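You operate a simulated robot arm through the tools that you are given. There is no shell and no other tool. Be economical: measure what you need, move in short steps, check, and stop when the job is done.

Carry out the task below with a simulated robot arm. There is one attempt and no reset: what you move stays moved.

Task
Send the wide box down the belt at 8 m/min, then put it in the small blue tray.
Fine: take it from the rail shelf; stop the belt once the counter shows 1, before you lift the box. Set down upright: what you pick out.
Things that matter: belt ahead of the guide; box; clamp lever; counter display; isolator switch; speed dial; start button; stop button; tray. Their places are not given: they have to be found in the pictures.

The check looks at the end state, three seconds after you hand in, the way a careful person would. Anything else that was tipped, shoved, dropped, spilled or broken makes it a failure.

Robot
A 6-joint arm with a two-finger parallel gripper, fixed in place. Base frame: the origin is at the foot of the arm, x ahead of it, y to its left, z up; the work surface is at about z = 0.75. Readings come in m, degrees, newtons and seconds.
With the tool pointing down near the work surface it reaches from about 0.18 to 0.64 m from the base axis. Its first joint turns from -66.0 to 66.0 degrees. Payload 2.7 kg.
The tool frame sits at the grasp point between the pads (the TCP): z along the fingers, y along the line on which they close. The tips reach 0.023 m beyond it. The gripper opens to 0.094 m. The fingers are 0.038 m wide and 0.01 m thick; the gripper's body (0.054 by 0.096 m) begins 0.039 m behind the TCP.
Orientation is told as [roll, pitch, yaw] about the base's x, y, z axes, in that order, counted from this pose: with the fingers straight down and closing along the base's y, the tool's x points along the base's -x, its y along +y and its z along -z.

Tools
- The arm moves only by the tool send_rows. Its argument "deltas" is one flat list of numbers, 7 for each row, row after row: the shift along the tool's x, y, z in units of 50 mm (1.0 is 50 mm), then the turn, a rotation vector about the tool's x, y, z in units of 5 degrees (1.0 is 5 degrees), then the gripper command, from -1 (shut) to 1 (fully open), values between in proportion. In form: [x, y, z, wx, wy, wz, gripper, x, y, z, wx, wy, wz, gripper, ...]. A call has 1 to 8 rows; each row shifts and turns the commanded pose from where the row before left it, along the tool's axes as they then stand. A call with a number of a shift or a turn outside -1 to 1 is refused whole. A row lasts 0.2 s, in which the tool goes at most 0.05 m and 8.6 degrees; a call with a longer step from one row to the next is refused whole, and so is a gripper value outside its range. Where a pose cannot be reached the arm comes as near as it can. A force on the tool above 40 N (or 10 N above the force at the start of the call, whichever is more), or a blocked arm, ends the call early, and 0.2 s more pass. Each finger travels about 0.045 m/s and halts on what it meets, pressing with about 35 N; the grip force reading is that of the motor and also rises with nothing between the fingers. The clock runs only during rows and for 0.2 s after the last one: add rows that do not move to give the fingers time. The reply holds the time, the measured pose of the TCP, the force on the tool along the base axes, the opening and the grip force, in the units named above and with some noise, with the torque about the TCP (base axes, N m) and any sound that the robot's microphone picked up.
- Cameras (640 x 400 px; columns grow to the right, rows downward): "scene" is fixed at [0.0725, -0.4428, 1.3831]; the picture's right is [0.75, -0.67, 0.00], its down [-0.50, -0.57, -0.65] and it looks along [0.43, 0.49, -0.76] (base axes); focal length 244 px, centre (320, 200). "wrist" rides on the gripper at [0.087, 0.016, -0.075] in the tool frame; the picture's right is [-0.18, 0.98, 0.00], its down [-0.58, -0.11, -0.81] and it looks along [-0.79, -0.15, 0.59] (tool axes); focal length 243 px, centre (320, 200).
- get_image(camera): a new picture of that camera. The clock stands still meanwhile.
- measure_at(camera, pixels): for up to 12 pixels [column, row] of the newest picture of that camera ("zoom" is the newest enlarged one), the place [x, y, z] in the base frame of the surface seen there, good to about 0.003 m. The clock stands still meanwhile.
- inspect(camera, box): a new picture of the part [left, top, right, bottom] of that camera's present view, enlarged. The clock stands still meanwhile.
- hand_in(): hands the job in; it is judged then, once.

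Keep the steps short. Do not move on a guess: measure, check each grasp and each placing, and mend mistakes. In all there are 80 turns and 46 pictures (those below and enlarged ones count). Leave the gripper open and the arm clear of the work at the hand-in unless told otherwise, and finish with a single line.

The tools are called as a command line: name --argument value ..., lists and objects as JSON in quotes. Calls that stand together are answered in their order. send_rows: Moves the arm, as the interface text tells. Its arguments: {"type":"object","properties":{"deltas":{"type":"array","items":{"type":"number"}}},"required":["deltas"]} The other tools are called the same way: get_image (camera) takes a picture; measure_at (camera, pixels) gives the place of the surface under pixels of a picture; inspect (camera, box) takes an enlarged picture of a part of a camera's view; hand_in () hands the job in.

At the start:

```text
clock: 0.0
ee_pos: [0.387, 0.0123, 1.1098]
ee_rot: [0.1, 0.0, 0.1]
ft_force: [-0.1, 0.3, 0.0]
torque: [0.0, 0.01, -0.01]
grip_width: 0.094
grasp_force: 0.1
```

scene: 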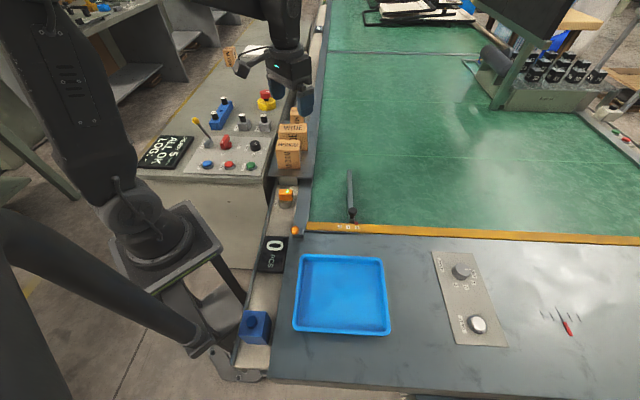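
wrist: 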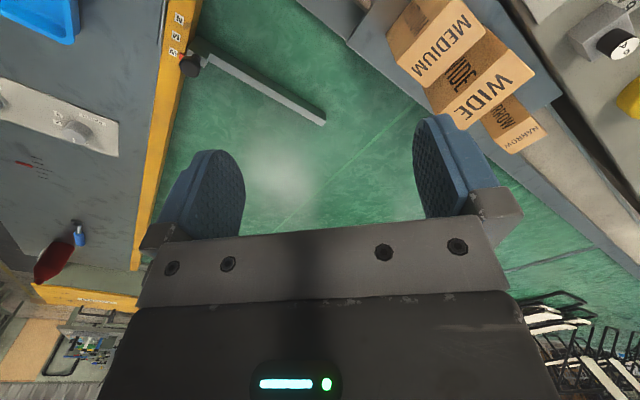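

I see a green belt, a panel at left with buttons, boxes at (290,140), a counter at (272,253), a blue tray at (342,293), and two dials at (460,272) and (477,323). I'll enlarge the relevant parts.

inspect --camera "scene" --box '[130, 80, 330, 205]'

inspect --camera "scene" --box '[400, 230, 600, 355]'

inspect --camera "scene" --box '[220, 160, 400, 272]'

```text
3.20 times, centred on (230, 142) of scene
```

zoom: 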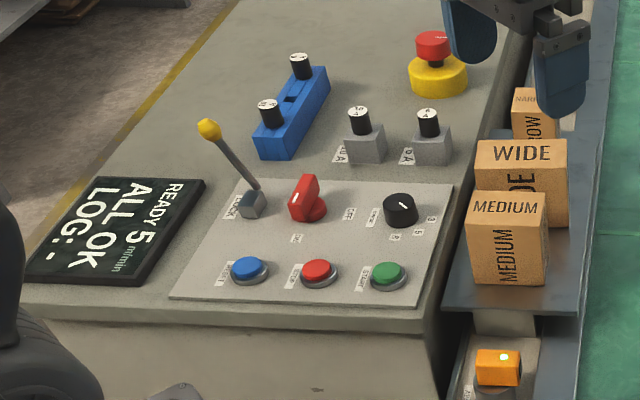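

```text
3.20 times, centred on (500, 292) of scene
```

zoom: 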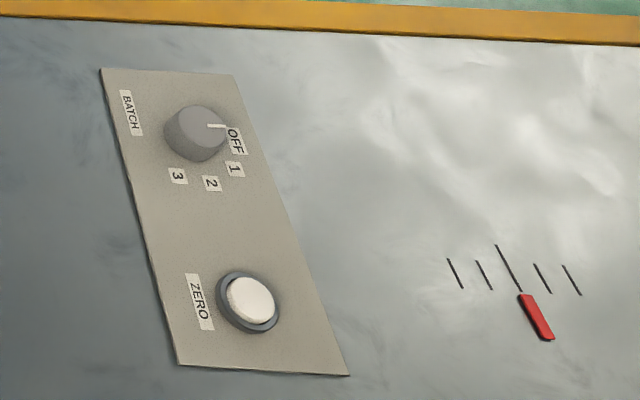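

```text
3.56 times, centred on (310, 216) of scene
```

zoom: 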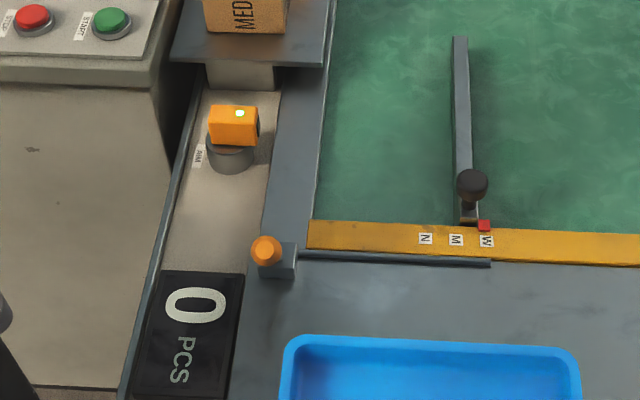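

I need the labels on the panel and around the guide, so I'll zoom closer.

inspect --camera "scene" --box '[180, 110, 276, 176]'

inspect --camera "scene" --box '[325, 165, 390, 240]'

inspect --camera "scene" --box '[225, 175, 310, 375]'

```text
6.06 times, centred on (228, 143) of scene
```

zoom: 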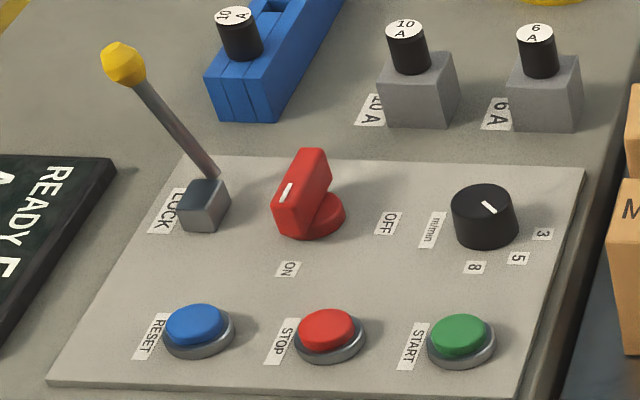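

```text
5.33 times, centred on (358, 202) of scene
```

zoom: 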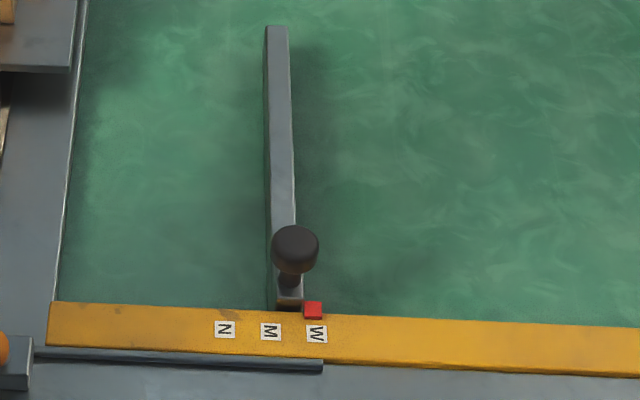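

```text
2.00 times, centred on (268, 275) of scene
```

zoom: 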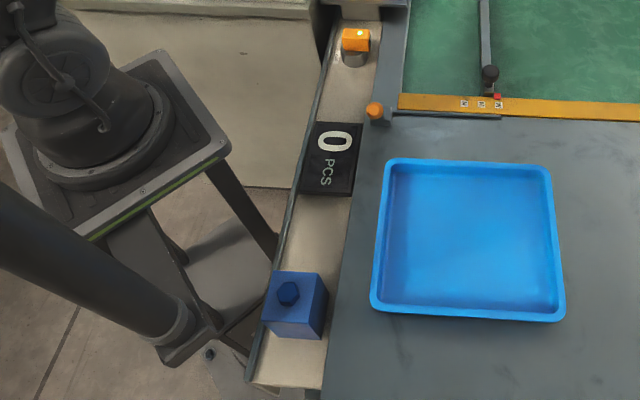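

Next I'll measure the key points of the panel, rail, guide, boxes and tray.

measure_at --camera "scene" --pixels '[[207, 164], [229, 165], [252, 165], [254, 143], [224, 140], [226, 146], [196, 121], [211, 145], [206, 160], [290, 146], [292, 128], [286, 190]]'

measure_at --camera "scene" --pixels '[[295, 231], [302, 234], [355, 234], [341, 227], [349, 227], [357, 227], [355, 210], [353, 173], [330, 200], [450, 200], [357, 222], [310, 180]]'

measure_at --camera "scene" --pixels '[[300, 256], [382, 258], [390, 333], [293, 330], [342, 293], [420, 260], [272, 253], [300, 165], [282, 160], [286, 160], [254, 327], [315, 150]]'

get_image --camera "scene"

```text
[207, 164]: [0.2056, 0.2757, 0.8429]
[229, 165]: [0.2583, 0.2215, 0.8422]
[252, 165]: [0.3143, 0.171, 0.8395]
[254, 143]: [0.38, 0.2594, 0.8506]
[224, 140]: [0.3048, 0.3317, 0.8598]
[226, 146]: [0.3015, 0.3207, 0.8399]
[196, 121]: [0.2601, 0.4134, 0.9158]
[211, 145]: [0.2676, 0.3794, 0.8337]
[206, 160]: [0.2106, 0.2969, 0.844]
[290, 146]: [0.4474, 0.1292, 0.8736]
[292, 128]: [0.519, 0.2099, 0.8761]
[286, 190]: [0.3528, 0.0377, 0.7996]
```

```text
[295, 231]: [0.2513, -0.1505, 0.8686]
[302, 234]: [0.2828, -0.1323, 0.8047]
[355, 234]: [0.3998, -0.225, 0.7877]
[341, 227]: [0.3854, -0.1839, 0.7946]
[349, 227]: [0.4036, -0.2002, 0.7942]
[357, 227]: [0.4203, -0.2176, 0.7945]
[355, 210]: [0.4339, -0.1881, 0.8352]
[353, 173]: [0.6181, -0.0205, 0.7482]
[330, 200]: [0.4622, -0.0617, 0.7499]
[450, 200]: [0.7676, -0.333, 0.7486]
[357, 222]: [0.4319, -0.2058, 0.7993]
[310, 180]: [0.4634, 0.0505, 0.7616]
```

```text
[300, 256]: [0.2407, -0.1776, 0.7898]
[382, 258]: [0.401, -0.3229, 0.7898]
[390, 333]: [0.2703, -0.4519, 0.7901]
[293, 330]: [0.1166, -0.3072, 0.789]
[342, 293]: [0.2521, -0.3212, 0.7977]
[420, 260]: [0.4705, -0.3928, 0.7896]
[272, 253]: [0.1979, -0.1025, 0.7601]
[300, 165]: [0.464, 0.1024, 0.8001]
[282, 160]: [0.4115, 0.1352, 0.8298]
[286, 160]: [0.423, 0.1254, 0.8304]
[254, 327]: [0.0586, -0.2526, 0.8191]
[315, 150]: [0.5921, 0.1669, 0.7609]
```

```text
37 pictures are left
```

scene: 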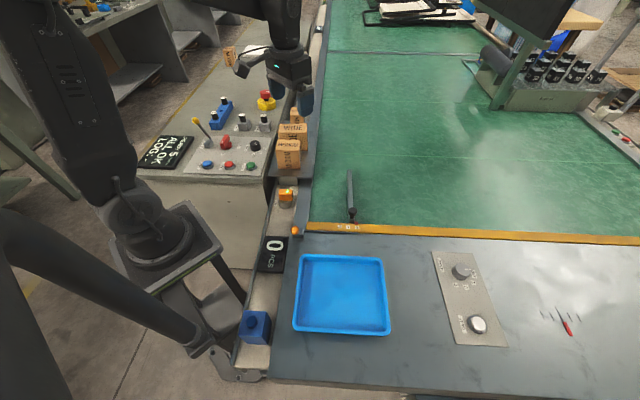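

Zooming gives real detail, so I'll zoom tighter on the isolator and dial, the clamp area, and the lock lever.

inspect --camera "scene" --box '[214, 128, 272, 158]'

inspect --camera "scene" --box '[280, 205, 368, 245]'

inspect --camera "scene" --box '[268, 105, 320, 215]'

```text
11.03 times, centred on (243, 143) of scene
```

zoom: 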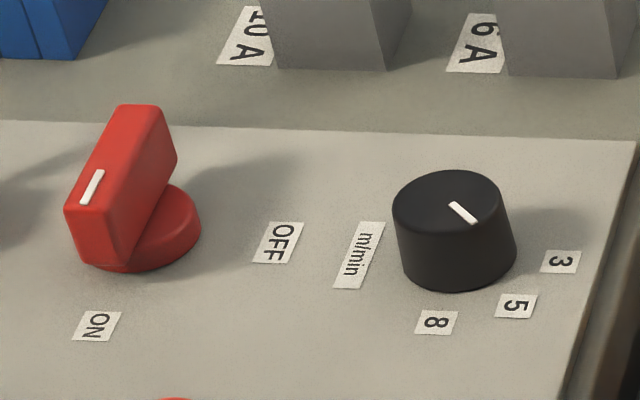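

```text
7.27 times, centred on (324, 225) of scene
```

zoom: 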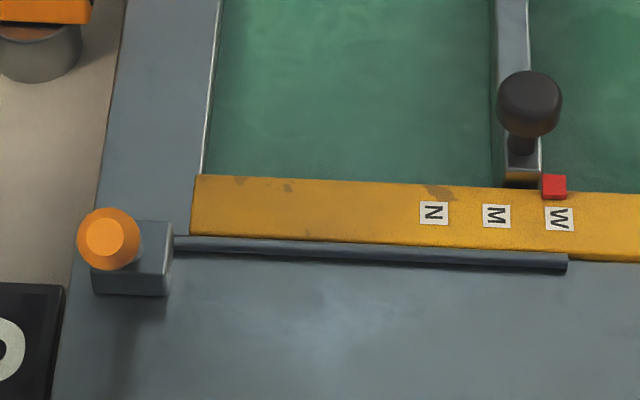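

```text
3.64 times, centred on (294, 160) of scene
```

zoom: 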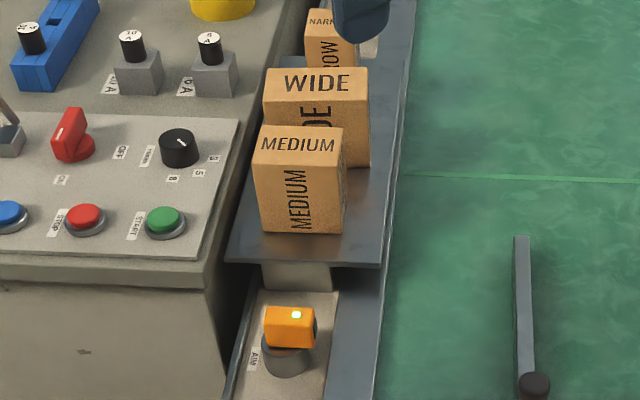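

The isolator is ON, the dial points to 5, and the guide's red pointer is at W. I can't make out how the orange-knob lever by the yellow rail is set, or whether it is the guide's clamp. I'll move the wrist camera high above and behind it for a look.

send_rows --deltas '[0.65, -0.5, 0.2, 0, 0, 0, 1, 0.65, -0.5, 0.2, 0, 0, 0, 1, 0.65, -0.5, 0.2, 0, 0, 0, 1, 0.65, -0.5, 0.2, 0, 0, 0, 1, 0, 0, 0, 0, 1, 0, 1, 0, 0, 0, 0, 1, 0, 1, 0, 0, 0, 0, 1, 0, 1, 0, 0, 0, 0, 1, 0, 1]'

get_image --camera "wrist"

```text
clock: 1.8
ee_pos: [0.2574, -0.0856, 1.0698]
ee_rot: [0.0, 20.0, 0.1]
ft_force: [0.2, -0.1, -0.4]
torque: [0.02, 0.02, -0.02]
grip_width: 0.0939
grasp_force: 0.1
```

```text
33 pictures are left
```

wrist: 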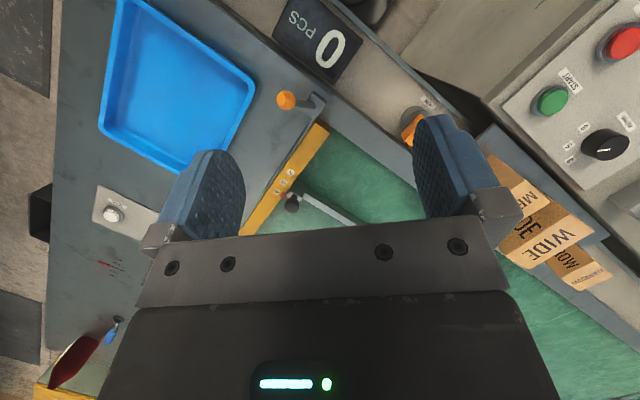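

inspect --camera "wrist" --box '[230, 70, 370, 235]'

measure_at --camera "wrist" --pixels '[[287, 100], [300, 105], [316, 100], [310, 138], [272, 186], [280, 187], [291, 173], [320, 180]]'

```text
2.42 times, centred on (300, 152) of wrist
```

zoom: 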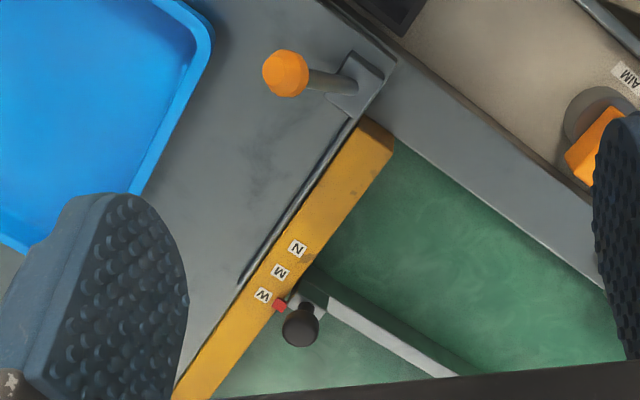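

```text
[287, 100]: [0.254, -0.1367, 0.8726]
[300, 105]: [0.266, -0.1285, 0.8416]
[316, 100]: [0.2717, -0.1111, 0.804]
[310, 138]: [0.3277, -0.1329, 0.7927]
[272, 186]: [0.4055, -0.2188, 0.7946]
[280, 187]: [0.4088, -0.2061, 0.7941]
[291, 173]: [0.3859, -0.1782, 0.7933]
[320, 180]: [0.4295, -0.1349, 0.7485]
```

The pointer is at W here too. The orange lever leans away from the belt. I'll read the panel display closely, and look at the LOCK lever and the underside of the clamp shaft.

inspect --camera "scene" --box '[135, 130, 200, 175]'

inspect --camera "scene" --box '[185, 110, 225, 160]'

measure_at --camera "zoom" --pixels '[[200, 100], [330, 300]]'

```text
8.89 times, centred on (168, 152) of scene
```

zoom: 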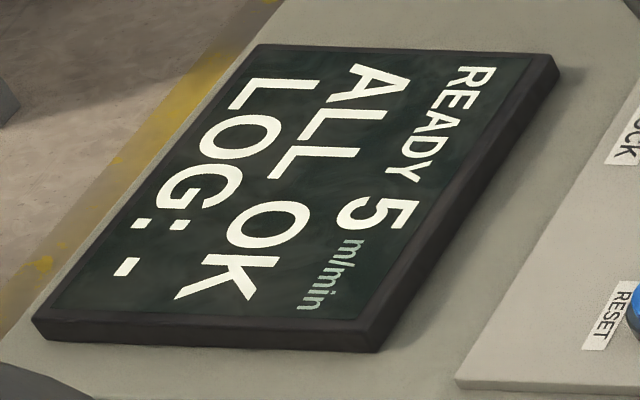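

```text
8.00 times, centred on (205, 135) of scene
```

zoom: 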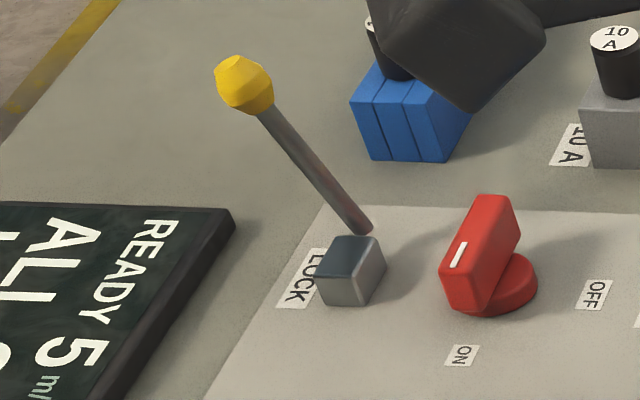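

```text
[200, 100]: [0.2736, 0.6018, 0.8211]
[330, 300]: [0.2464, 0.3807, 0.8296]
```

The display reads READY / 5 m/min / ALL OK / LOG: -. Before running I want to know whether the guide is really clamped. I'll measure the guide knob and bar, and the wide box.

inspect --camera "scene" --box '[335, 160, 375, 235]'

measure_at --camera "scene" --pixels '[[355, 209], [352, 209], [358, 209], [355, 207], [355, 211], [355, 213], [351, 190], [351, 200], [350, 172], [349, 185], [353, 205], [354, 221]]'

inspect --camera "scene" --box '[268, 95, 324, 180]'

```text
5.33 times, centred on (355, 198) of scene
```

zoom: 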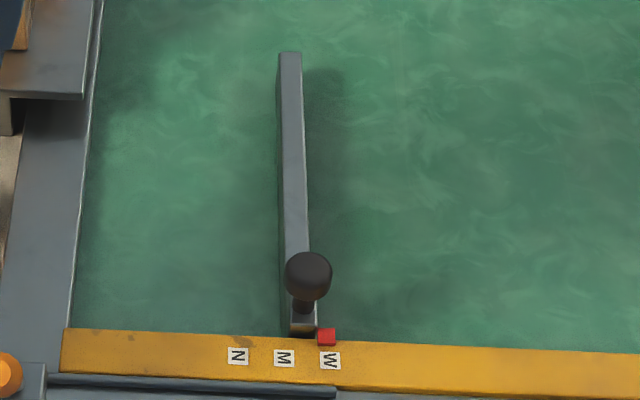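

```text
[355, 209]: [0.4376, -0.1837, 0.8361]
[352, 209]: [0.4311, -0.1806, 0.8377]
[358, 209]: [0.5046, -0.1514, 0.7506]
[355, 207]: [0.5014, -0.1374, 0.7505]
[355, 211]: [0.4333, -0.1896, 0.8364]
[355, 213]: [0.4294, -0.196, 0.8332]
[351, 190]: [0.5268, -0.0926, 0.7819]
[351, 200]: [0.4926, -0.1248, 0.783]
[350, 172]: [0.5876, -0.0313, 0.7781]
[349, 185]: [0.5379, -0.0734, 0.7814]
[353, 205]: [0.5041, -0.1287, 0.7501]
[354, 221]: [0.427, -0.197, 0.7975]
```

```text
4.71 times, centred on (296, 138) of scene
```

zoom: 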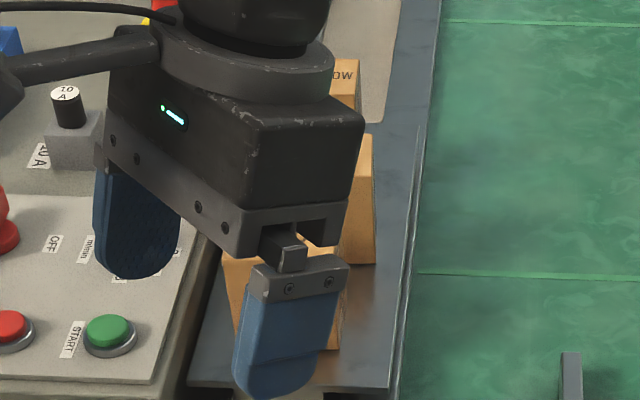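

The guide bar top is at z 0.782 and its knob head is at about (0.435, -0.187, 0.836). I'll go above the knob with the fingers closing along the rail direction (yaw 45°), grip it, and nudge it a few mm to see whether it is clamped.

send_rows --deltas '[0, 0, 0, 0, -1, 0, 1, 0, 0, 0, 0, -1, 0, 1, 0, 0, 0, 0, -1, 0, 1, 0, 0, 0, 0, -1, 0, 1, -0.75, -0.42, 0.2, 0, 0, 0, 1, -0.75, -0.42, 0.2, 0, 0, 0, 1, -0.75, -0.42, 0.2, 0, 0, 0, 1, -0.75, -0.42, 0.2, 0, 0, 0, 1]'

send_rows --deltas '[-0.56, -0.35, 0, 0, 0, 0, 1, 0, 0, 0.2, 0, 0, -1, 1, 0, 0, 0.2, 0, 0, -1, 1, 0, 0, 0.2, 0, 0, -1, 1, 0, 0, 0.2, 0, 0, -1, 1, 0, 0, 0.2, 0, 0, -1, 1, 0, 0, 0.2, 0, 0, -1, 1, 0, 0, 0.2, 0, 0, -1, 1]'

send_rows --deltas '[0, 0, 0, 0, 0, -1, 1, 0, 0, 0, 0, 0, -1, 1]'

get_image --camera "wrist"

```text
clock: 3.6
ee_pos: [0.4079, -0.1705, 1.0268]
ee_rot: [0.0, 0.0, 0.1]
ft_force: [-0.4, -0.6, 0.4]
torque: [0.01, 0.0, 0.01]
grip_width: 0.0942
grasp_force: 0.1
```

```text
clock: 5.4
ee_pos: [0.4356, -0.1886, 0.9583]
ee_rot: [0.0, 0.1, 35.1]
ft_force: [0.8, -0.1, 0.1]
torque: [0.02, -0.02, 0.02]
grip_width: 0.0941
grasp_force: 0.1
```

```text
clock: 6.0
ee_pos: [0.435, -0.1895, 0.9592]
ee_rot: [0.1, 0.0, 45.3]
ft_force: [-0.3, 0.2, 0.6]
torque: [0.0, -0.02, -0.01]
grip_width: 0.0937
grasp_force: 0.0
```

```text
27 pictures are left
```

wrist: 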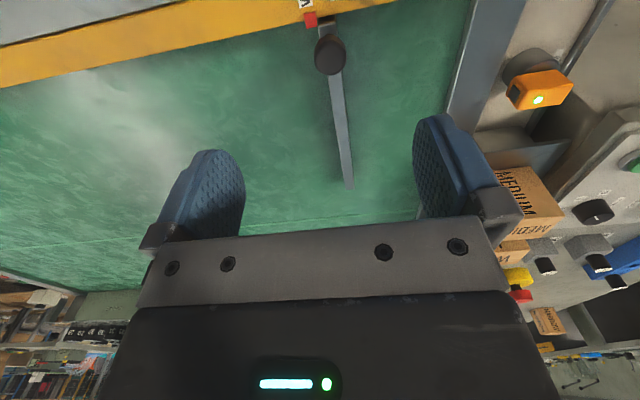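

The knob is at (330,55) in the wrist view. I'll descend so the tips straddle the knob head, and close to about 34 mm, which leaves a small gap around it.

send_rows --deltas '[0, 0.05, 0.8, 0, 0, 0, 1, 0, 0, 0.8, 0, 0, 0, 1, 0, 0, 0.88, 0, 0, 0, 1, 0, 0, 0, 0, 0, 0, -0.28, 0, 0, 0, 0, 0, 0, -0.28, 0, 0, 0, 0, 0, 0, -0.28, 0, 0, 0, 0, 0, 0, -0.28, 0, 0, 0, 0, 0, 0, -0.28]'

inspect --camera "scene" --box '[310, 170, 400, 240]'

```text
clock: 7.8
ee_pos: [0.4331, -0.1852, 0.834]
ee_rot: [0.2, 0.0, 45.1]
ft_force: [-3.1, 3.8, -1.2]
torque: [0.01, 0.05, -0.02]
grip_width: 0.036
grasp_force: 3.2
```

```text
5.71 times, centred on (355, 205) of scene
```

zoom: 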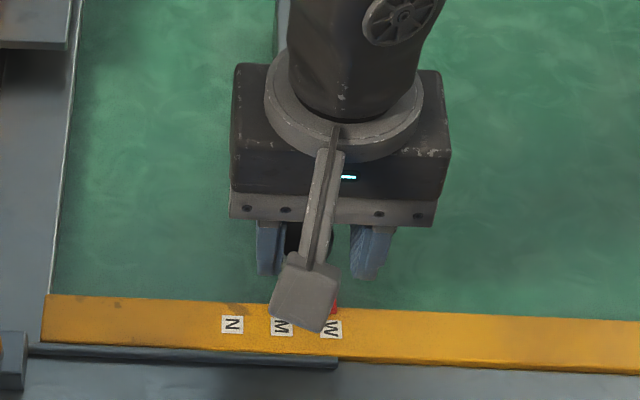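

One finger already touches the knob with about 5 N and has stopped, so the guide resists. I'll nudge 2 mm along +u (tool -y), read the force, then go back.

send_rows --deltas '[0, -0.04, 0, 0, 0, 0, -0.28, 0, 0, 0, 0, 0, 0, -0.28]'

```text
clock: 8.4
ee_pos: [0.4351, -0.1856, 0.8346]
ee_rot: [0.1, 0.0, 45.2]
ft_force: [-4.7, 11.0, -2.2]
torque: [0.01, 0.1, -0.05]
grip_width: 0.0387
grasp_force: 5.5
```

send_rows --deltas '[0, -0.05, 0, 0, 0, 0, -0.28, 0, 0, 0, 0, 0, 0, -0.28]'

```text
clock: 9.0
ee_pos: [0.4367, -0.1889, 0.8336]
ee_rot: [0.2, 0.1, 45.1]
ft_force: [-11.0, 17.9, -2.6]
torque: [0.03, 0.2, -0.12]
grip_width: 0.0421
grasp_force: 9.5
```

The guide holds against about 21 N, and it was the finger that yielded, so it is clamped and at W. I'll back off, open, rise and check that the pointer is unmoved.

send_rows --deltas '[0, 0.1, 0, 0, 0, 0, -0.2, 0, 0.0, 0, 0, 0, 0, 0.3, 0, 0, 0, 0, 0, 0, 0.6, 0, 0, 0, 0, 0, 0, 0.6, 0, 0, -0.8, 0, 0, 0, 0.6, 0, 0, -0.9, 0, 0, 0, 0.6, 0, 0, -0.9, 0, 0, 0, 0.6, 0, 0, -0.9, 0, 0, 0, 0.6]'

get_image --camera "wrist"

measure_at --camera "wrist" --pixels '[[340, 100], [341, 130], [345, 150]]'

```text
clock: 10.8
ee_pos: [0.4343, -0.1855, 1.01]
ee_rot: [0.1, -0.1, 45.0]
ft_force: [-0.5, -0.3, -0.3]
torque: [0.0, 0.02, -0.02]
grip_width: 0.0753
grasp_force: 0.1
```

```text
25 pictures are left
```

wrist: 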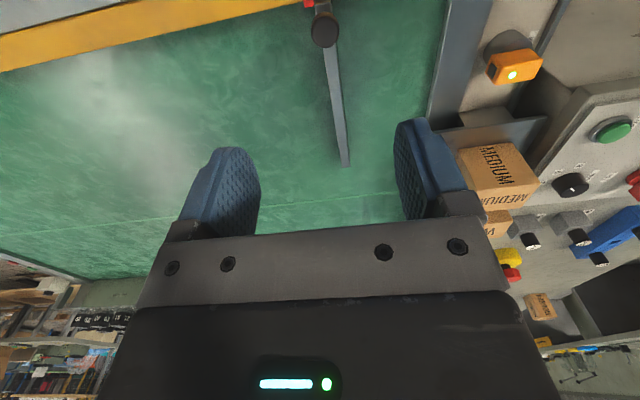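

```text
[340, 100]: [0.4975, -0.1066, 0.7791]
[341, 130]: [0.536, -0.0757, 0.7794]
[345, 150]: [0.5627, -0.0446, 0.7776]
```

The guide is unchanged. Now the dial. I'll zoom the scene there and measure its top, rim and panel surface.

inspect --camera "scene" --box '[196, 124, 276, 174]'

measure_at --camera "zoom" --pixels '[[464, 150], [440, 150], [490, 150], [464, 136], [464, 165], [480, 230], [520, 200], [440, 220], [459, 315], [270, 322], [400, 270], [560, 170]]'

```text
8.00 times, centred on (236, 149) of scene
```

zoom: 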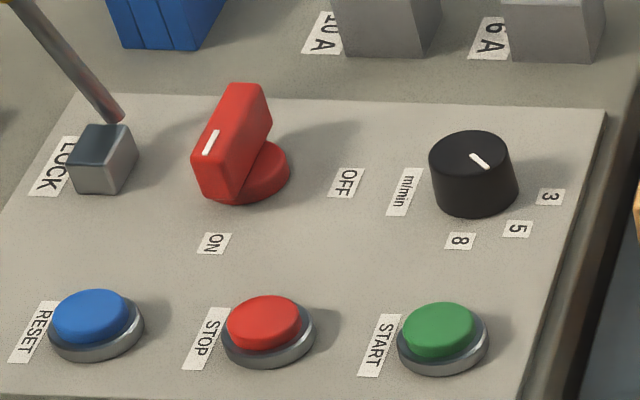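

```text
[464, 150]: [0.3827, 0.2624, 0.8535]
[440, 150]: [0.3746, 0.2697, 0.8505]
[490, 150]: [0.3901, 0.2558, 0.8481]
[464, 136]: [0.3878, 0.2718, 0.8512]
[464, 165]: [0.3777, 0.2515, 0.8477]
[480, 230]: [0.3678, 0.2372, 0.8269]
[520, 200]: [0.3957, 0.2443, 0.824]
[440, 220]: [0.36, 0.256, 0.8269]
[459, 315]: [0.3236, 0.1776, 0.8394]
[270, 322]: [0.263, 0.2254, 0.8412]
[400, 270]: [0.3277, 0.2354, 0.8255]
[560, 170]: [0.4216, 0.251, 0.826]
```

measure_at --camera "zoom" --pixels '[[550, 197], [517, 228], [459, 240], [471, 155], [488, 166], [430, 158], [512, 160], [472, 131], [440, 330], [420, 330], [460, 330], [439, 310]]'

```text
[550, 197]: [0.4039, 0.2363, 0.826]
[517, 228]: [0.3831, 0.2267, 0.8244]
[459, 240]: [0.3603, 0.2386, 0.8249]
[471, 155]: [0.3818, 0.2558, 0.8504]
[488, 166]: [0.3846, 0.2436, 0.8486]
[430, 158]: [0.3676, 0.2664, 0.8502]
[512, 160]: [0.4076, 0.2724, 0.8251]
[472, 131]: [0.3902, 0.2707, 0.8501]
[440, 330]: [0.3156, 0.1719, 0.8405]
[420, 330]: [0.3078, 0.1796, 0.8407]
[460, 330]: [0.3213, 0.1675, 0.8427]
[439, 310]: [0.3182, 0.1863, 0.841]
```

Panel surface is z 0.826, dial top 0.850, dial centre about (0.382, 0.256), and 8 lies about 50° clockwise of 5. I'll travel high to above the dial and turn to yaw 70°.

send_rows --deltas '[-0.551, 0.698, 0, 0, 0, 0, 0.6, -0.551, 0.698, 0, 0, 0, 0, 0.6, -0.551, 0.698, 0, 0, 0, 0, 0.6, -0.551, 0.698, 0, 0, 0, 0, 0.6, -0.551, 0.698, 0, 0, 0, 0, 0.6, -0.551, 0.698, 0, 0, 0, 0, 0.6, -0.551, 0.698, 0, 0, 0, 0, 0.6, -0.551, 0.698, 0, 0, 0, 0, 0.6]'

send_rows --deltas '[-0.551, 0.698, 0, 0, 0, 0, 0.6, -0.551, 0.698, 0, 0, 0, 0, 0.6, 0, 0, 0, 0, 0, -1, 0.6, 0, 0, 0, 0, 0, -1, 0.6, 0, 0, 0, 0, 0, -1, 0.6, 0, 0, 0, 0, 0, -1, 0.6, 0, 0, 0, 0, 0, -1, 0.6, 0, 0, 0.6, 0, 0, 0, 0.6]'

inspect --camera "scene" --box '[180, 90, 380, 245]'

get_image --camera "wrist"

```text
clock: 12.6
ee_pos: [0.3919, 0.1687, 1.0091]
ee_rot: [0.0, 0.0, 45.1]
ft_force: [-0.4, -0.1, 0.1]
torque: [0.0, -0.03, 0.03]
grip_width: 0.0752
grasp_force: 0.0
```

```text
clock: 14.4
ee_pos: [0.3811, 0.2564, 0.9801]
ee_rot: [0.0, 0.0, 70.2]
ft_force: [0.4, -0.2, 0.5]
torque: [0.0, 0.01, 0.02]
grip_width: 0.0753
grasp_force: 0.0
```

```text
2.58 times, centred on (280, 168) of scene
```

zoom: 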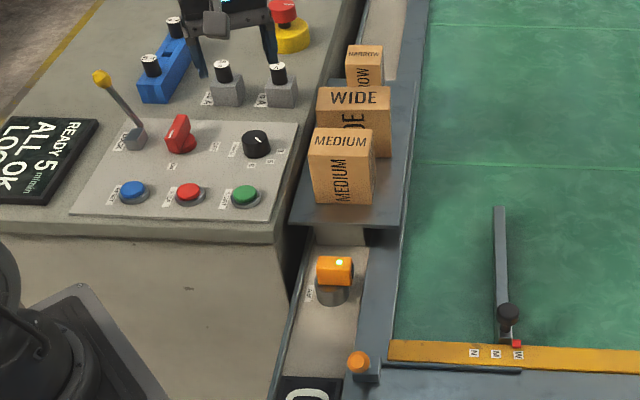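

```text
22 pictures are left
```

wrist: 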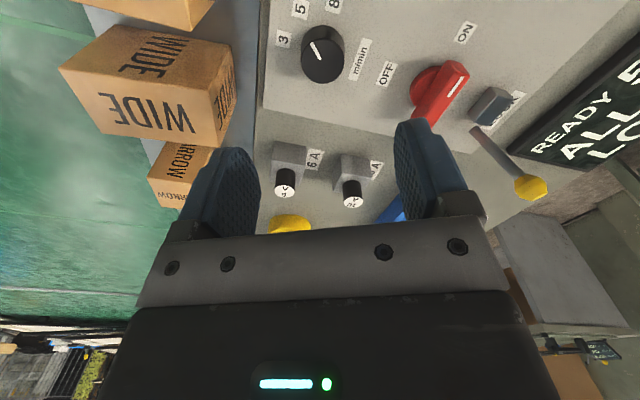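

The dial is in the wrist view at (322,50). I'll measure its rim to refine the centre before descending, and the fuse tops for clearance.

measure_at --camera "wrist" --pixels '[[303, 48], [342, 45], [322, 32], [323, 64], [323, 48], [316, 47], [285, 190], [352, 200], [299, 9], [334, 5], [283, 40]]'

```text
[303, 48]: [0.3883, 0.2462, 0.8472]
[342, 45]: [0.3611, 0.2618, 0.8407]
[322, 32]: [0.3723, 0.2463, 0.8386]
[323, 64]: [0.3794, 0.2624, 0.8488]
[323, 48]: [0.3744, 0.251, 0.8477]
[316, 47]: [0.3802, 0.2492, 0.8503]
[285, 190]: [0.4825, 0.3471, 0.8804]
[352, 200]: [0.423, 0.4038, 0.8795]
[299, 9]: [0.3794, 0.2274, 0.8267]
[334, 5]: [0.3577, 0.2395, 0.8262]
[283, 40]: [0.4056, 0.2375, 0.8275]
```

Good alignment (centre about 0.380, 0.255). I'll descend to TCP z 0.854 with the tips just above the panel, then close on the dial.

send_rows --deltas '[0, 0, 0.84, 0, 0, 0, 0.6, 0, 0, 0.84, 0, 0, 0, 0.6, 0, 0, 0.84, 0, 0, 0, 0.6, 0, 0, 0, 0, 0, 0, 0, 0, 0, 0, 0, 0, 0, -0.3, 0, 0, 0, 0, 0, 0, -0.4, 0, 0, 0, 0, 0, 0, -0.4]'

```text
clock: 16.0
ee_pos: [0.381, 0.2573, 0.8539]
ee_rot: [0.1, 0.0, 70.1]
ft_force: [-7.9, 4.9, -3.0]
torque: [0.23, 0.16, 0.05]
grip_width: 0.0371
grasp_force: 45.1
```

Gripped at 37 mm. There's a slight off-centre load, so I'll ease 1.5 mm along tool +y and then turn 40° clockwise.

send_rows --deltas '[0, 0.03, 0, 0, 0, 0, -0.4, 0, 0, 0, 0, 0, 1, -0.4, 0, 0, 0, 0, 0, 1, -0.4, 0, 0, 0, 0, 0, 1, -0.4, 0, 0, 0, 0, 0, 1, -0.4, 0, 0, 0, 0, 0, 1, -0.4, 0, 0, 0, 0, 0, 1, -0.4, 0, 0, 0, 0, 0, 1, -0.4]'

inspect --camera "scene" --box '[135, 105, 275, 185]'

```text
clock: 17.8
ee_pos: [0.3774, 0.26, 0.8551]
ee_rot: [0.1, 0.0, 35.1]
ft_force: [-23.5, 23.0, -5.6]
torque: [0.74, 0.29, 0.18]
grip_width: 0.037
grasp_force: 44.4
```

```text
4.57 times, centred on (205, 145) of scene
```

zoom: 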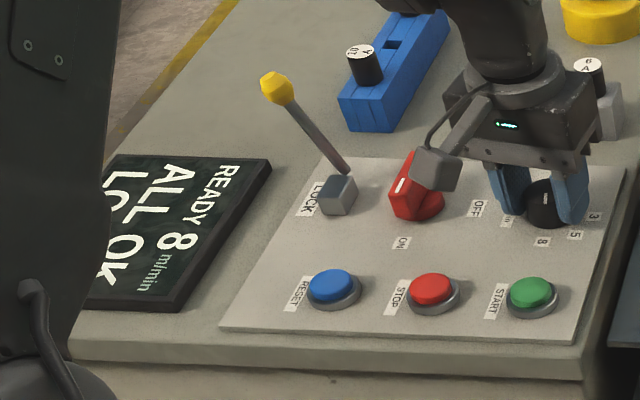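

The display now reads 8 m/min, with the dial turned 35°. To be well on the 8 mark I'll ease the side load by undoing my shift, then turn 12° more.

send_rows --deltas '[0, -0.04, 0, 0, 0, 0, -0.4, 0, 0, 0, 0, 0, 0, -0.4]'

send_rows --deltas '[0, 0, 0, 0, 0, 0.8, -0.4, 0, 0, 0, 0, 0, 0.8, -0.4, 0, 0, 0, 0, 0, 0.8, -0.4, 0, 0, 0, 0, 0, 0, -0.4]'

```text
clock: 18.4
ee_pos: [0.3778, 0.2584, 0.8537]
ee_rot: [0.3, 0.0, 35.3]
ft_force: [-4.0, 4.0, 2.0]
torque: [0.01, 0.16, 0.03]
grip_width: 0.0368
grasp_force: 44.6
stopped in row 2: the force on the tool passed its limit at 44 N (the readings are from after the stop); the commanded pose is now the measured one
```

```text
clock: 19.4
ee_pos: [0.3757, 0.2603, 0.8536]
ee_rot: [0.2, 0.1, 23.3]
ft_force: [-14.6, 19.0, -1.0]
torque: [0.32, 0.34, 0.72]
grip_width: 0.037
grasp_force: 44.7
```

Now open, rise straight up, and check the dial and display.

send_rows --deltas '[0, 0, 0, 0, 0, 0, 0.2, 0, 0, 0, 0, 0, 0, 0.6, 0, 0, 0, 0, 0, 0, 0.6, 0, 0, -0.7, 0, 0, 0, 0.6, 0, 0, -0.7, 0, 0, 0, 0.6]'

inspect --camera "scene" --box '[135, 105, 275, 185]'

```text
clock: 20.6
ee_pos: [0.3787, 0.2592, 0.9242]
ee_rot: [0.2, 0.1, 23.3]
ft_force: [0.6, -0.2, 0.1]
torque: [-0.01, -0.02, 0.0]
grip_width: 0.0753
grasp_force: 0.0
```

```text
4.57 times, centred on (205, 145) of scene
```

zoom: 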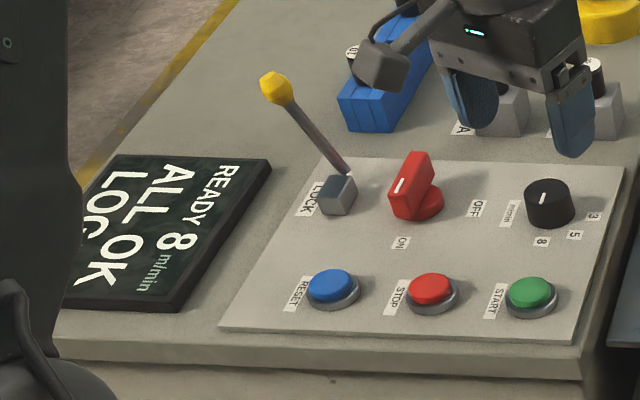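

The dial mark is on 8 and the display shows READY 8. Next the wide box: zoom and measure its corners.

inspect --camera "scene" --box '[260, 95, 340, 180]'

get_image --camera "wrist"

```text
4.71 times, centred on (300, 138) of scene
```

zoom: 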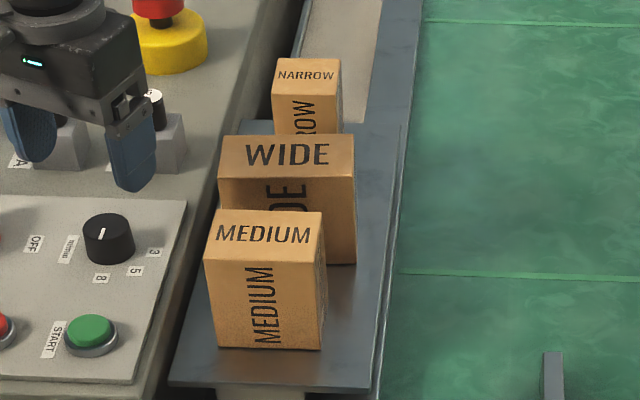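

```text
18 pictures are left
```

wrist: 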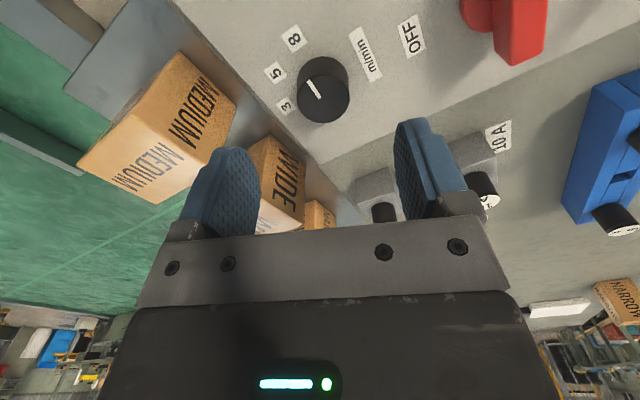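

measure_at --camera "zoom" --pixels '[[229, 140], [349, 138], [351, 174], [223, 176], [288, 158], [350, 255], [340, 190], [320, 214], [218, 214], [340, 128], [310, 340], [370, 350]]'

```text
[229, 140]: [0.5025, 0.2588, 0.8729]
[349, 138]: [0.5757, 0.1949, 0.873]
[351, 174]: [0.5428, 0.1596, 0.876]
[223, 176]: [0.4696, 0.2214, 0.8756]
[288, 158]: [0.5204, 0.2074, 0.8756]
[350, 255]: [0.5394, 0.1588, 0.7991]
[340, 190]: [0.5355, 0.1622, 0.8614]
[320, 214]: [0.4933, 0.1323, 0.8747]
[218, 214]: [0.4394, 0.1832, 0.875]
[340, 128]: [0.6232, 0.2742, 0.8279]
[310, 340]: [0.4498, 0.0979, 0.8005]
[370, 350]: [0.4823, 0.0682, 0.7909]
```

The wide box is about 0.10 × 0.055 m, top z 0.875, on the shelf at 0.79, centre (0.522, 0.208). Its long side is too wide for the gripper, so I'll grip across the short side along v (yaw -45°). There are about 49 mm and 86 mm gaps to its neighbours. First rise and rotate.

send_rows --deltas '[0, 0, -0.75, 0, 0, 0, 0.7, 0, 0, -0.75, 0, 0, 0, 0.7, 0, 0, 0, 0, 0, 0.976, 0.7, 0, 0, 0, 0, 0, 0.976, 0.7, 0, 0, 0, 0, 0, 0.976, 0.7, 0, 0, 0, 0, 0, 0.976, 0.7, 0, 0, 0, 0, 0, 0.976, 0.7, 0, 0, 0, 0, 0, 0.976, 0.7]'

send_rows --deltas '[0, 0, 0, 0, 0, 0.976, 0.7, 0, 0, 0, 0, 0, 0.976, 0.7, 0, 0, 0, 0, 0, 0.976, 0.7, 0, 0, 0, 0, 0, 0.976, 0.7, 0, 0, 0, 0, 0, 0.976, 0.7, 0, 0, 0, 0, 0, 0.976, 0.7, 0, 0, 0, 0, 0, 0.976, 0.7, 0, 0, 0, 0, 0, 0.976, 0.7]'

send_rows --deltas '[-0.6875, 0.33, 0, 0, 0, 0, 0.7, -0.6875, 0.33, 0, 0, 0, 0, 0.7, -0.6875, 0.33, 0, 0, 0, 0, 0.7, -0.6875, 0.33, 0, 0, 0, 0, 0.7]'

inspect --camera "scene" --box '[250, 70, 350, 185]'

```text
clock: 22.4
ee_pos: [0.3773, 0.2582, 0.9995]
ee_rot: [0.1, 0.1, -6.1]
ft_force: [0.0, 0.1, -0.6]
torque: [0.02, 0.03, 0.02]
grip_width: 0.0799
grasp_force: 0.1
```

```text
clock: 24.2
ee_pos: [0.3793, 0.2589, 0.9996]
ee_rot: [0.0, 0.3, -45.1]
ft_force: [0.0, 0.4, -0.4]
torque: [-0.05, 0.0, -0.01]
grip_width: 0.08
grasp_force: 0.0
```

```text
clock: 25.2
ee_pos: [0.5221, 0.2069, 0.9994]
ee_rot: [0.1, 0.2, -45.1]
ft_force: [-0.2, -0.1, -0.5]
torque: [-0.02, 0.01, 0.0]
grip_width: 0.0798
grasp_force: 0.0
```

```text
3.48 times, centred on (300, 128) of scene
```

zoom: 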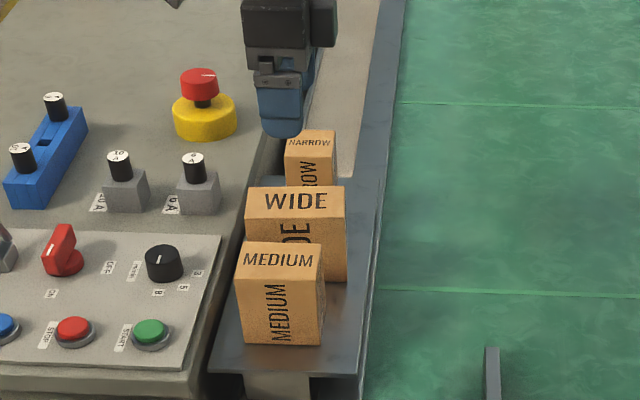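

Aligned above the box. Descend to z 0.846 with the fingers open at 80 mm.

send_rows --deltas '[0, 0, 0.8, 0, 0, 0, 0.7, 0, 0, 0.8, 0, 0, 0, 0.7, 0, 0, 0.5, 0, 0, 0, 0.7, 0, 0, 0.5, 0, 0, 0, 0.7, 0, 0, 0.46, 0, 0, 0, 0.7, 0, 0, 0, 0, 0, 0, 0.7]'

inspect --camera "scene" --box '[250, 70, 350, 185]'

```text
clock: 26.6
ee_pos: [0.5214, 0.2069, 0.8451]
ee_rot: [0.0, 0.3, -45.0]
ft_force: [0.0, -0.3, -0.3]
torque: [-0.01, 0.04, 0.02]
grip_width: 0.08
grasp_force: 0.2
```

```text
3.48 times, centred on (300, 128) of scene
```

zoom: 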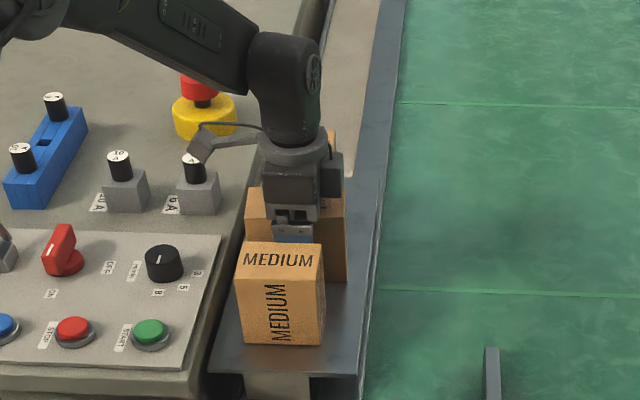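

The fingers straddle the box with no contact. Close and wait.

send_rows --deltas '[0, 0, 0, 0, 0, 0, -0.3, 0, 0, 0, 0, 0, 0, -0.3, 0, 0, 0, 0, 0, 0, -0.3, 0, 0, 0, 0, 0, 0, -0.3]'

```text
clock: 27.6
ee_pos: [0.5223, 0.2074, 0.8461]
ee_rot: [0.0, 0.2, -45.0]
ft_force: [0.5, 0.4, -0.3]
torque: [-0.02, 0.01, 0.07]
grip_width: 0.0596
grasp_force: 35.0
```

Gripped at 59.6 mm with 35 N. Lift 0.1 m and check.

send_rows --deltas '[0, 0, -0.2, 0, 0, 0, -0.3, 0, 0, -0.4, 0, 0, 0, -0.3, 0, 0, -0.7, 0, 0, 0, -0.3, 0, 0, -0.7, 0, 0, 0, -0.3, 0, 0, 0, 0, 0, 0, -0.3]'

inspect --camera "scene" --box '[240, 60, 380, 240]'

measure_at --camera "zoom" --pixels '[[350, 290], [365, 290], [380, 290], [400, 290], [350, 340], [360, 340], [375, 340], [465, 255], [468, 235], [450, 300], [460, 320], [340, 380]]'

```text
clock: 28.8
ee_pos: [0.5221, 0.2073, 0.9483]
ee_rot: [0.0, 0.2, -45.0]
ft_force: [0.5, -0.3, -1.6]
torque: [0.0, -0.06, 0.0]
grip_width: 0.0595
grasp_force: 35.1
```

```text
2.22 times, centred on (310, 150) of scene
```

zoom: 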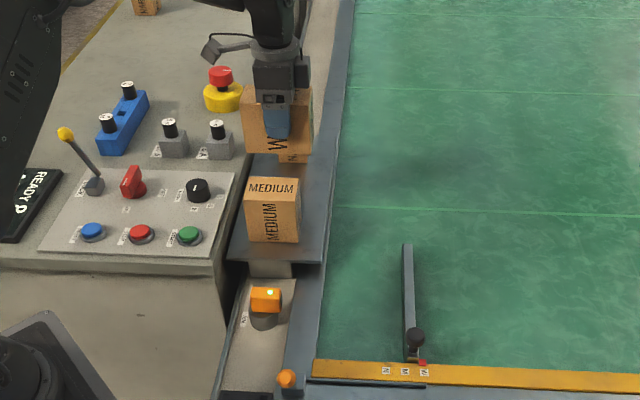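

```text
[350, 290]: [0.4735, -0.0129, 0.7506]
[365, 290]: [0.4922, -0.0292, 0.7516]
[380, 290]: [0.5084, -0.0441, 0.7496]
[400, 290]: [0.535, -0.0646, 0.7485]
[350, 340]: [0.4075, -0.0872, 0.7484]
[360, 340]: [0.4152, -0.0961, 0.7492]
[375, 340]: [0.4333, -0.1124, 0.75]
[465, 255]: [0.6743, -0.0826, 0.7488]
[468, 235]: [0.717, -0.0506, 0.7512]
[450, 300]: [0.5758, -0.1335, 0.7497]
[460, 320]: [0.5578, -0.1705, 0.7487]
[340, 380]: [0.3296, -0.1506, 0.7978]
```

The box is held upright. The belt is at z 0.75 and the lane spans u 0.303–0.430 (u along the rail, v along the belt). Set-down target is (0.592, 0.073), ahead of the guide tip. Move over, then lower to just above the belt.

send_rows --deltas '[-0.7225, -0.2285, 0, 0, 0, 0, -0.3, -0.7225, -0.2285, 0, 0, 0, 0, -0.3, -0.7225, -0.2285, 0, 0, 0, 0, -0.3, -0.7225, -0.2285, 0, 0, 0, 0, -0.3, 0, 0, 0.8, 0, 0, 0, -0.3, 0, 0, 0.8, 0, 0, 0, -0.3, 0, 0, 0.8, 0, 0, 0, -0.3, 0, 0, 0.2, 0, 0, 0, -0.3]'

inspect --camera "scene" --box '[270, 90, 390, 240]'

```text
clock: 30.6
ee_pos: [0.592, 0.0742, 0.8138]
ee_rot: [0.0, 0.2, -45.0]
ft_force: [-0.7, 0.0, -2.2]
torque: [-0.04, -0.02, 0.01]
grip_width: 0.0598
grasp_force: 35.2
```

```text
2.67 times, centred on (330, 165) of scene
```

zoom: 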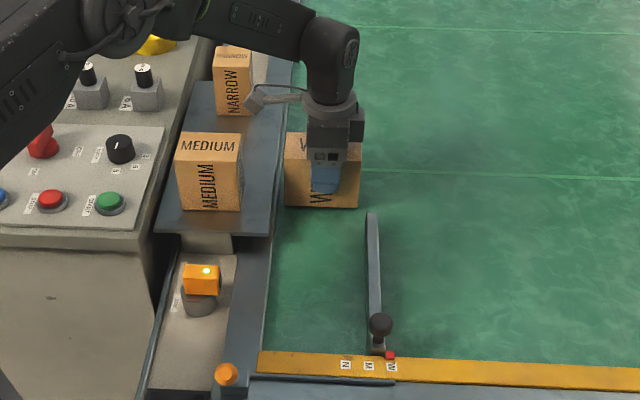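

The box sits between the belt edge and the guide line. Lower the last millimetres until contact.

send_rows --deltas '[0, 0, 0.08, 0, 0, 0, -0.3, 0, 0, 0.04, 0, 0, 0, -0.3, 0, 0, 0.03, 0, 0, 0, -0.3, 0, 0, 0, 0, 0, 0, -0.3]'

```text
clock: 31.6
ee_pos: [0.5914, 0.0729, 0.8078]
ee_rot: [0.0, 0.1, -45.1]
ft_force: [-0.4, 0.1, -1.8]
torque: [-0.01, 0.0, -0.01]
grip_width: 0.0597
grasp_force: 35.4
```

send_rows --deltas '[0, 0, 0.03, 0, 0, 0, -0.3, 0, 0, 0.02, 0, 0, 0, -0.3, 0, 0, 0, 0, 0, 0, -0.3]'

```text
clock: 32.4
ee_pos: [0.5923, 0.0741, 0.8068]
ee_rot: [0.0, 0.1, -45.0]
ft_force: [-5.2, -1.9, 10.7]
torque: [0.24, 0.76, 0.13]
grip_width: 0.0597
grasp_force: 35.1
```

Contact made (about 11 N up). Release and rise straight up.

send_rows --deltas '[0, 0, -0.02, 0, 0, 0, 0.3, 0, 0, 0, 0, 0, 0, 0.7, 0, 0, 0, 0, 0, 0, 0.7, 0, 0, 0, 0, 0, 0, 0.7, 0, 0, -0.5, 0, 0, 0, 0.7, 0, 0, -0.9, 0, 0, 0, 0.7, 0, 0, -0.9, 0, 0, 0, 0.7, 0, 0, -0.9, 0, 0, 0, 0.7]'

inspect --camera "scene" --box '[270, 90, 390, 240]'

measure_at --camera "zoom" --pixels '[[290, 150], [357, 150], [354, 135], [290, 135], [325, 143]]'

```text
clock: 34.2
ee_pos: [0.5914, 0.0725, 0.9659]
ee_rot: [0.0, 0.3, -45.1]
ft_force: [-0.3, -0.8, 0.0]
torque: [-0.02, -0.02, 0.01]
grip_width: 0.0797
grasp_force: 0.1
```

```text
2.67 times, centred on (330, 165) of scene
```

zoom: 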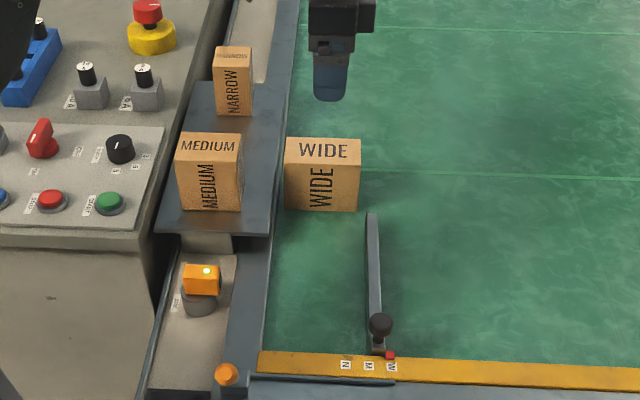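

```text
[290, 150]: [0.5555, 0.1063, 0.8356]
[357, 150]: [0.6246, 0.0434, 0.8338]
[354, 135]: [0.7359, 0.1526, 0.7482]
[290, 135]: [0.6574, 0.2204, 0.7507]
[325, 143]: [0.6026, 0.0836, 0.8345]
```

The box stands upright on the belt in the lane. Next, close the gripper and go above START at about (0.316, 0.1745), passing high over the shelf.

send_rows --deltas '[0.763, -0.35, 0, 0, 0, 0, -1, 0.763, -0.35, 0, 0, 0, 0, -1, 0.763, -0.35, 0, 0, 0, 0, -1, 0.763, -0.35, 0, 0, 0, 0, -1, 0.763, -0.35, 0, 0, 0, 0, -1, 0.763, -0.35, 0, 0, 0, 0, -1, 0.763, -0.35, 0, 0, 0, 0, -1]'

send_rows --deltas '[0, 0, 0.8, 0, 0, 0, -1, 0, 0, 0.9, 0, 0, 0, -1, 0, 0, 0, 0, 0, 0, -1]'

inspect --camera "scene" --box '[190, 110, 300, 180]'

```text
clock: 35.8
ee_pos: [0.3174, 0.1752, 0.9685]
ee_rot: [0.0, 0.2, -45.1]
ft_force: [-0.6, -0.2, 0.5]
torque: [-0.01, 0.01, 0.03]
grip_width: 0.0001
grasp_force: 35.0
```

```text
clock: 36.6
ee_pos: [0.3184, 0.1736, 0.8824]
ee_rot: [-0.1, 0.2, -45.1]
ft_force: [0.7, -0.6, -0.2]
torque: [0.03, 0.01, 0.01]
grip_width: 0.0
grasp_force: 35.2
```

```text
5.71 times, centred on (245, 145) of scene
```

zoom: 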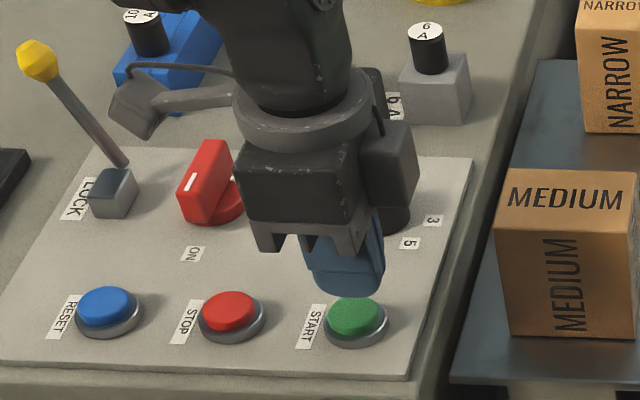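

The fingertip is above START. I'll press it, lift 25 mm and travel to above STOP in one call so I'm ready there.

send_rows --deltas '[0, 0, 0.34, 0, 0, 0, -1, 0, 0, 0.13, 0, 0, 0, -1, 0, 0, -0.55, 0, 0, 0, -1, 0.77, -0.04, 0, 0, 0, 0, -1, 0.77, -0.04, 0, 0, 0, 0, -1]'

get_image --camera "scene"

```text
clock: 37.8
ee_pos: [0.261, 0.2277, 0.8875]
ee_rot: [0.0, 0.2, -45.1]
ft_force: [0.2, 0.1, 0.9]
torque: [-0.02, 0.0, -0.02]
grip_width: 0.0
grasp_force: 34.7
heard: click
```

```text
11 pictures are left
```

scene: 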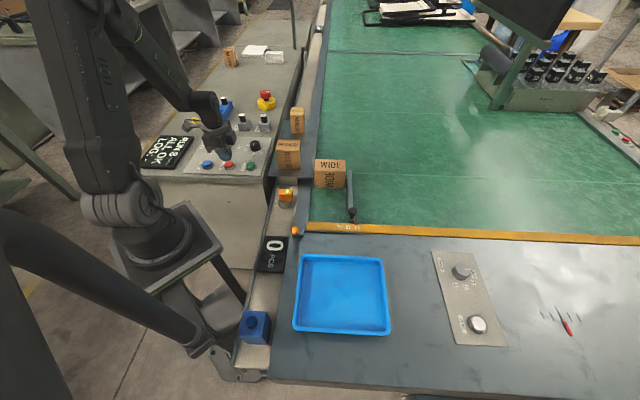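

The display says RUN 8 and the box moves toward the rail; the counter is still 0. I'm above STOP, so wait 0.8 s and look again.

send_rows --deltas '[0, 0, 0.1, 0, 0, 0, -1, 0, 0, 0.1, 0, 0, 0, -1, 0, 0, 0.05, 0, 0, 0, -1]'

inspect --camera "scene" --box '[190, 120, 390, 280]'

```text
clock: 38.6
ee_pos: [0.2597, 0.2269, 0.8746]
ee_rot: [0.0, 0.3, -45.1]
ft_force: [-0.4, 0.2, 0.6]
torque: [0.02, 0.04, 0.0]
grip_width: 0.0
grasp_force: 35.3
```

```text
2.50 times, centred on (290, 200) of scene
```

zoom: 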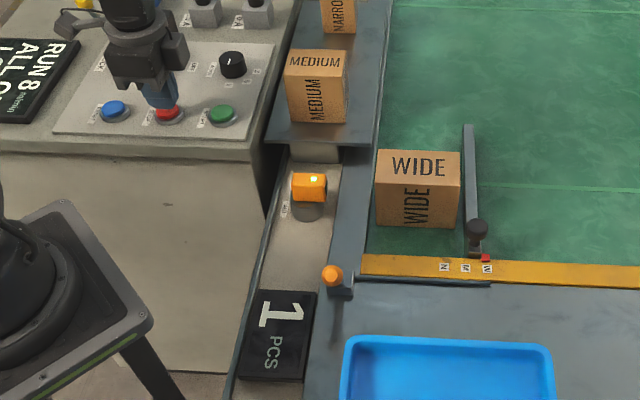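

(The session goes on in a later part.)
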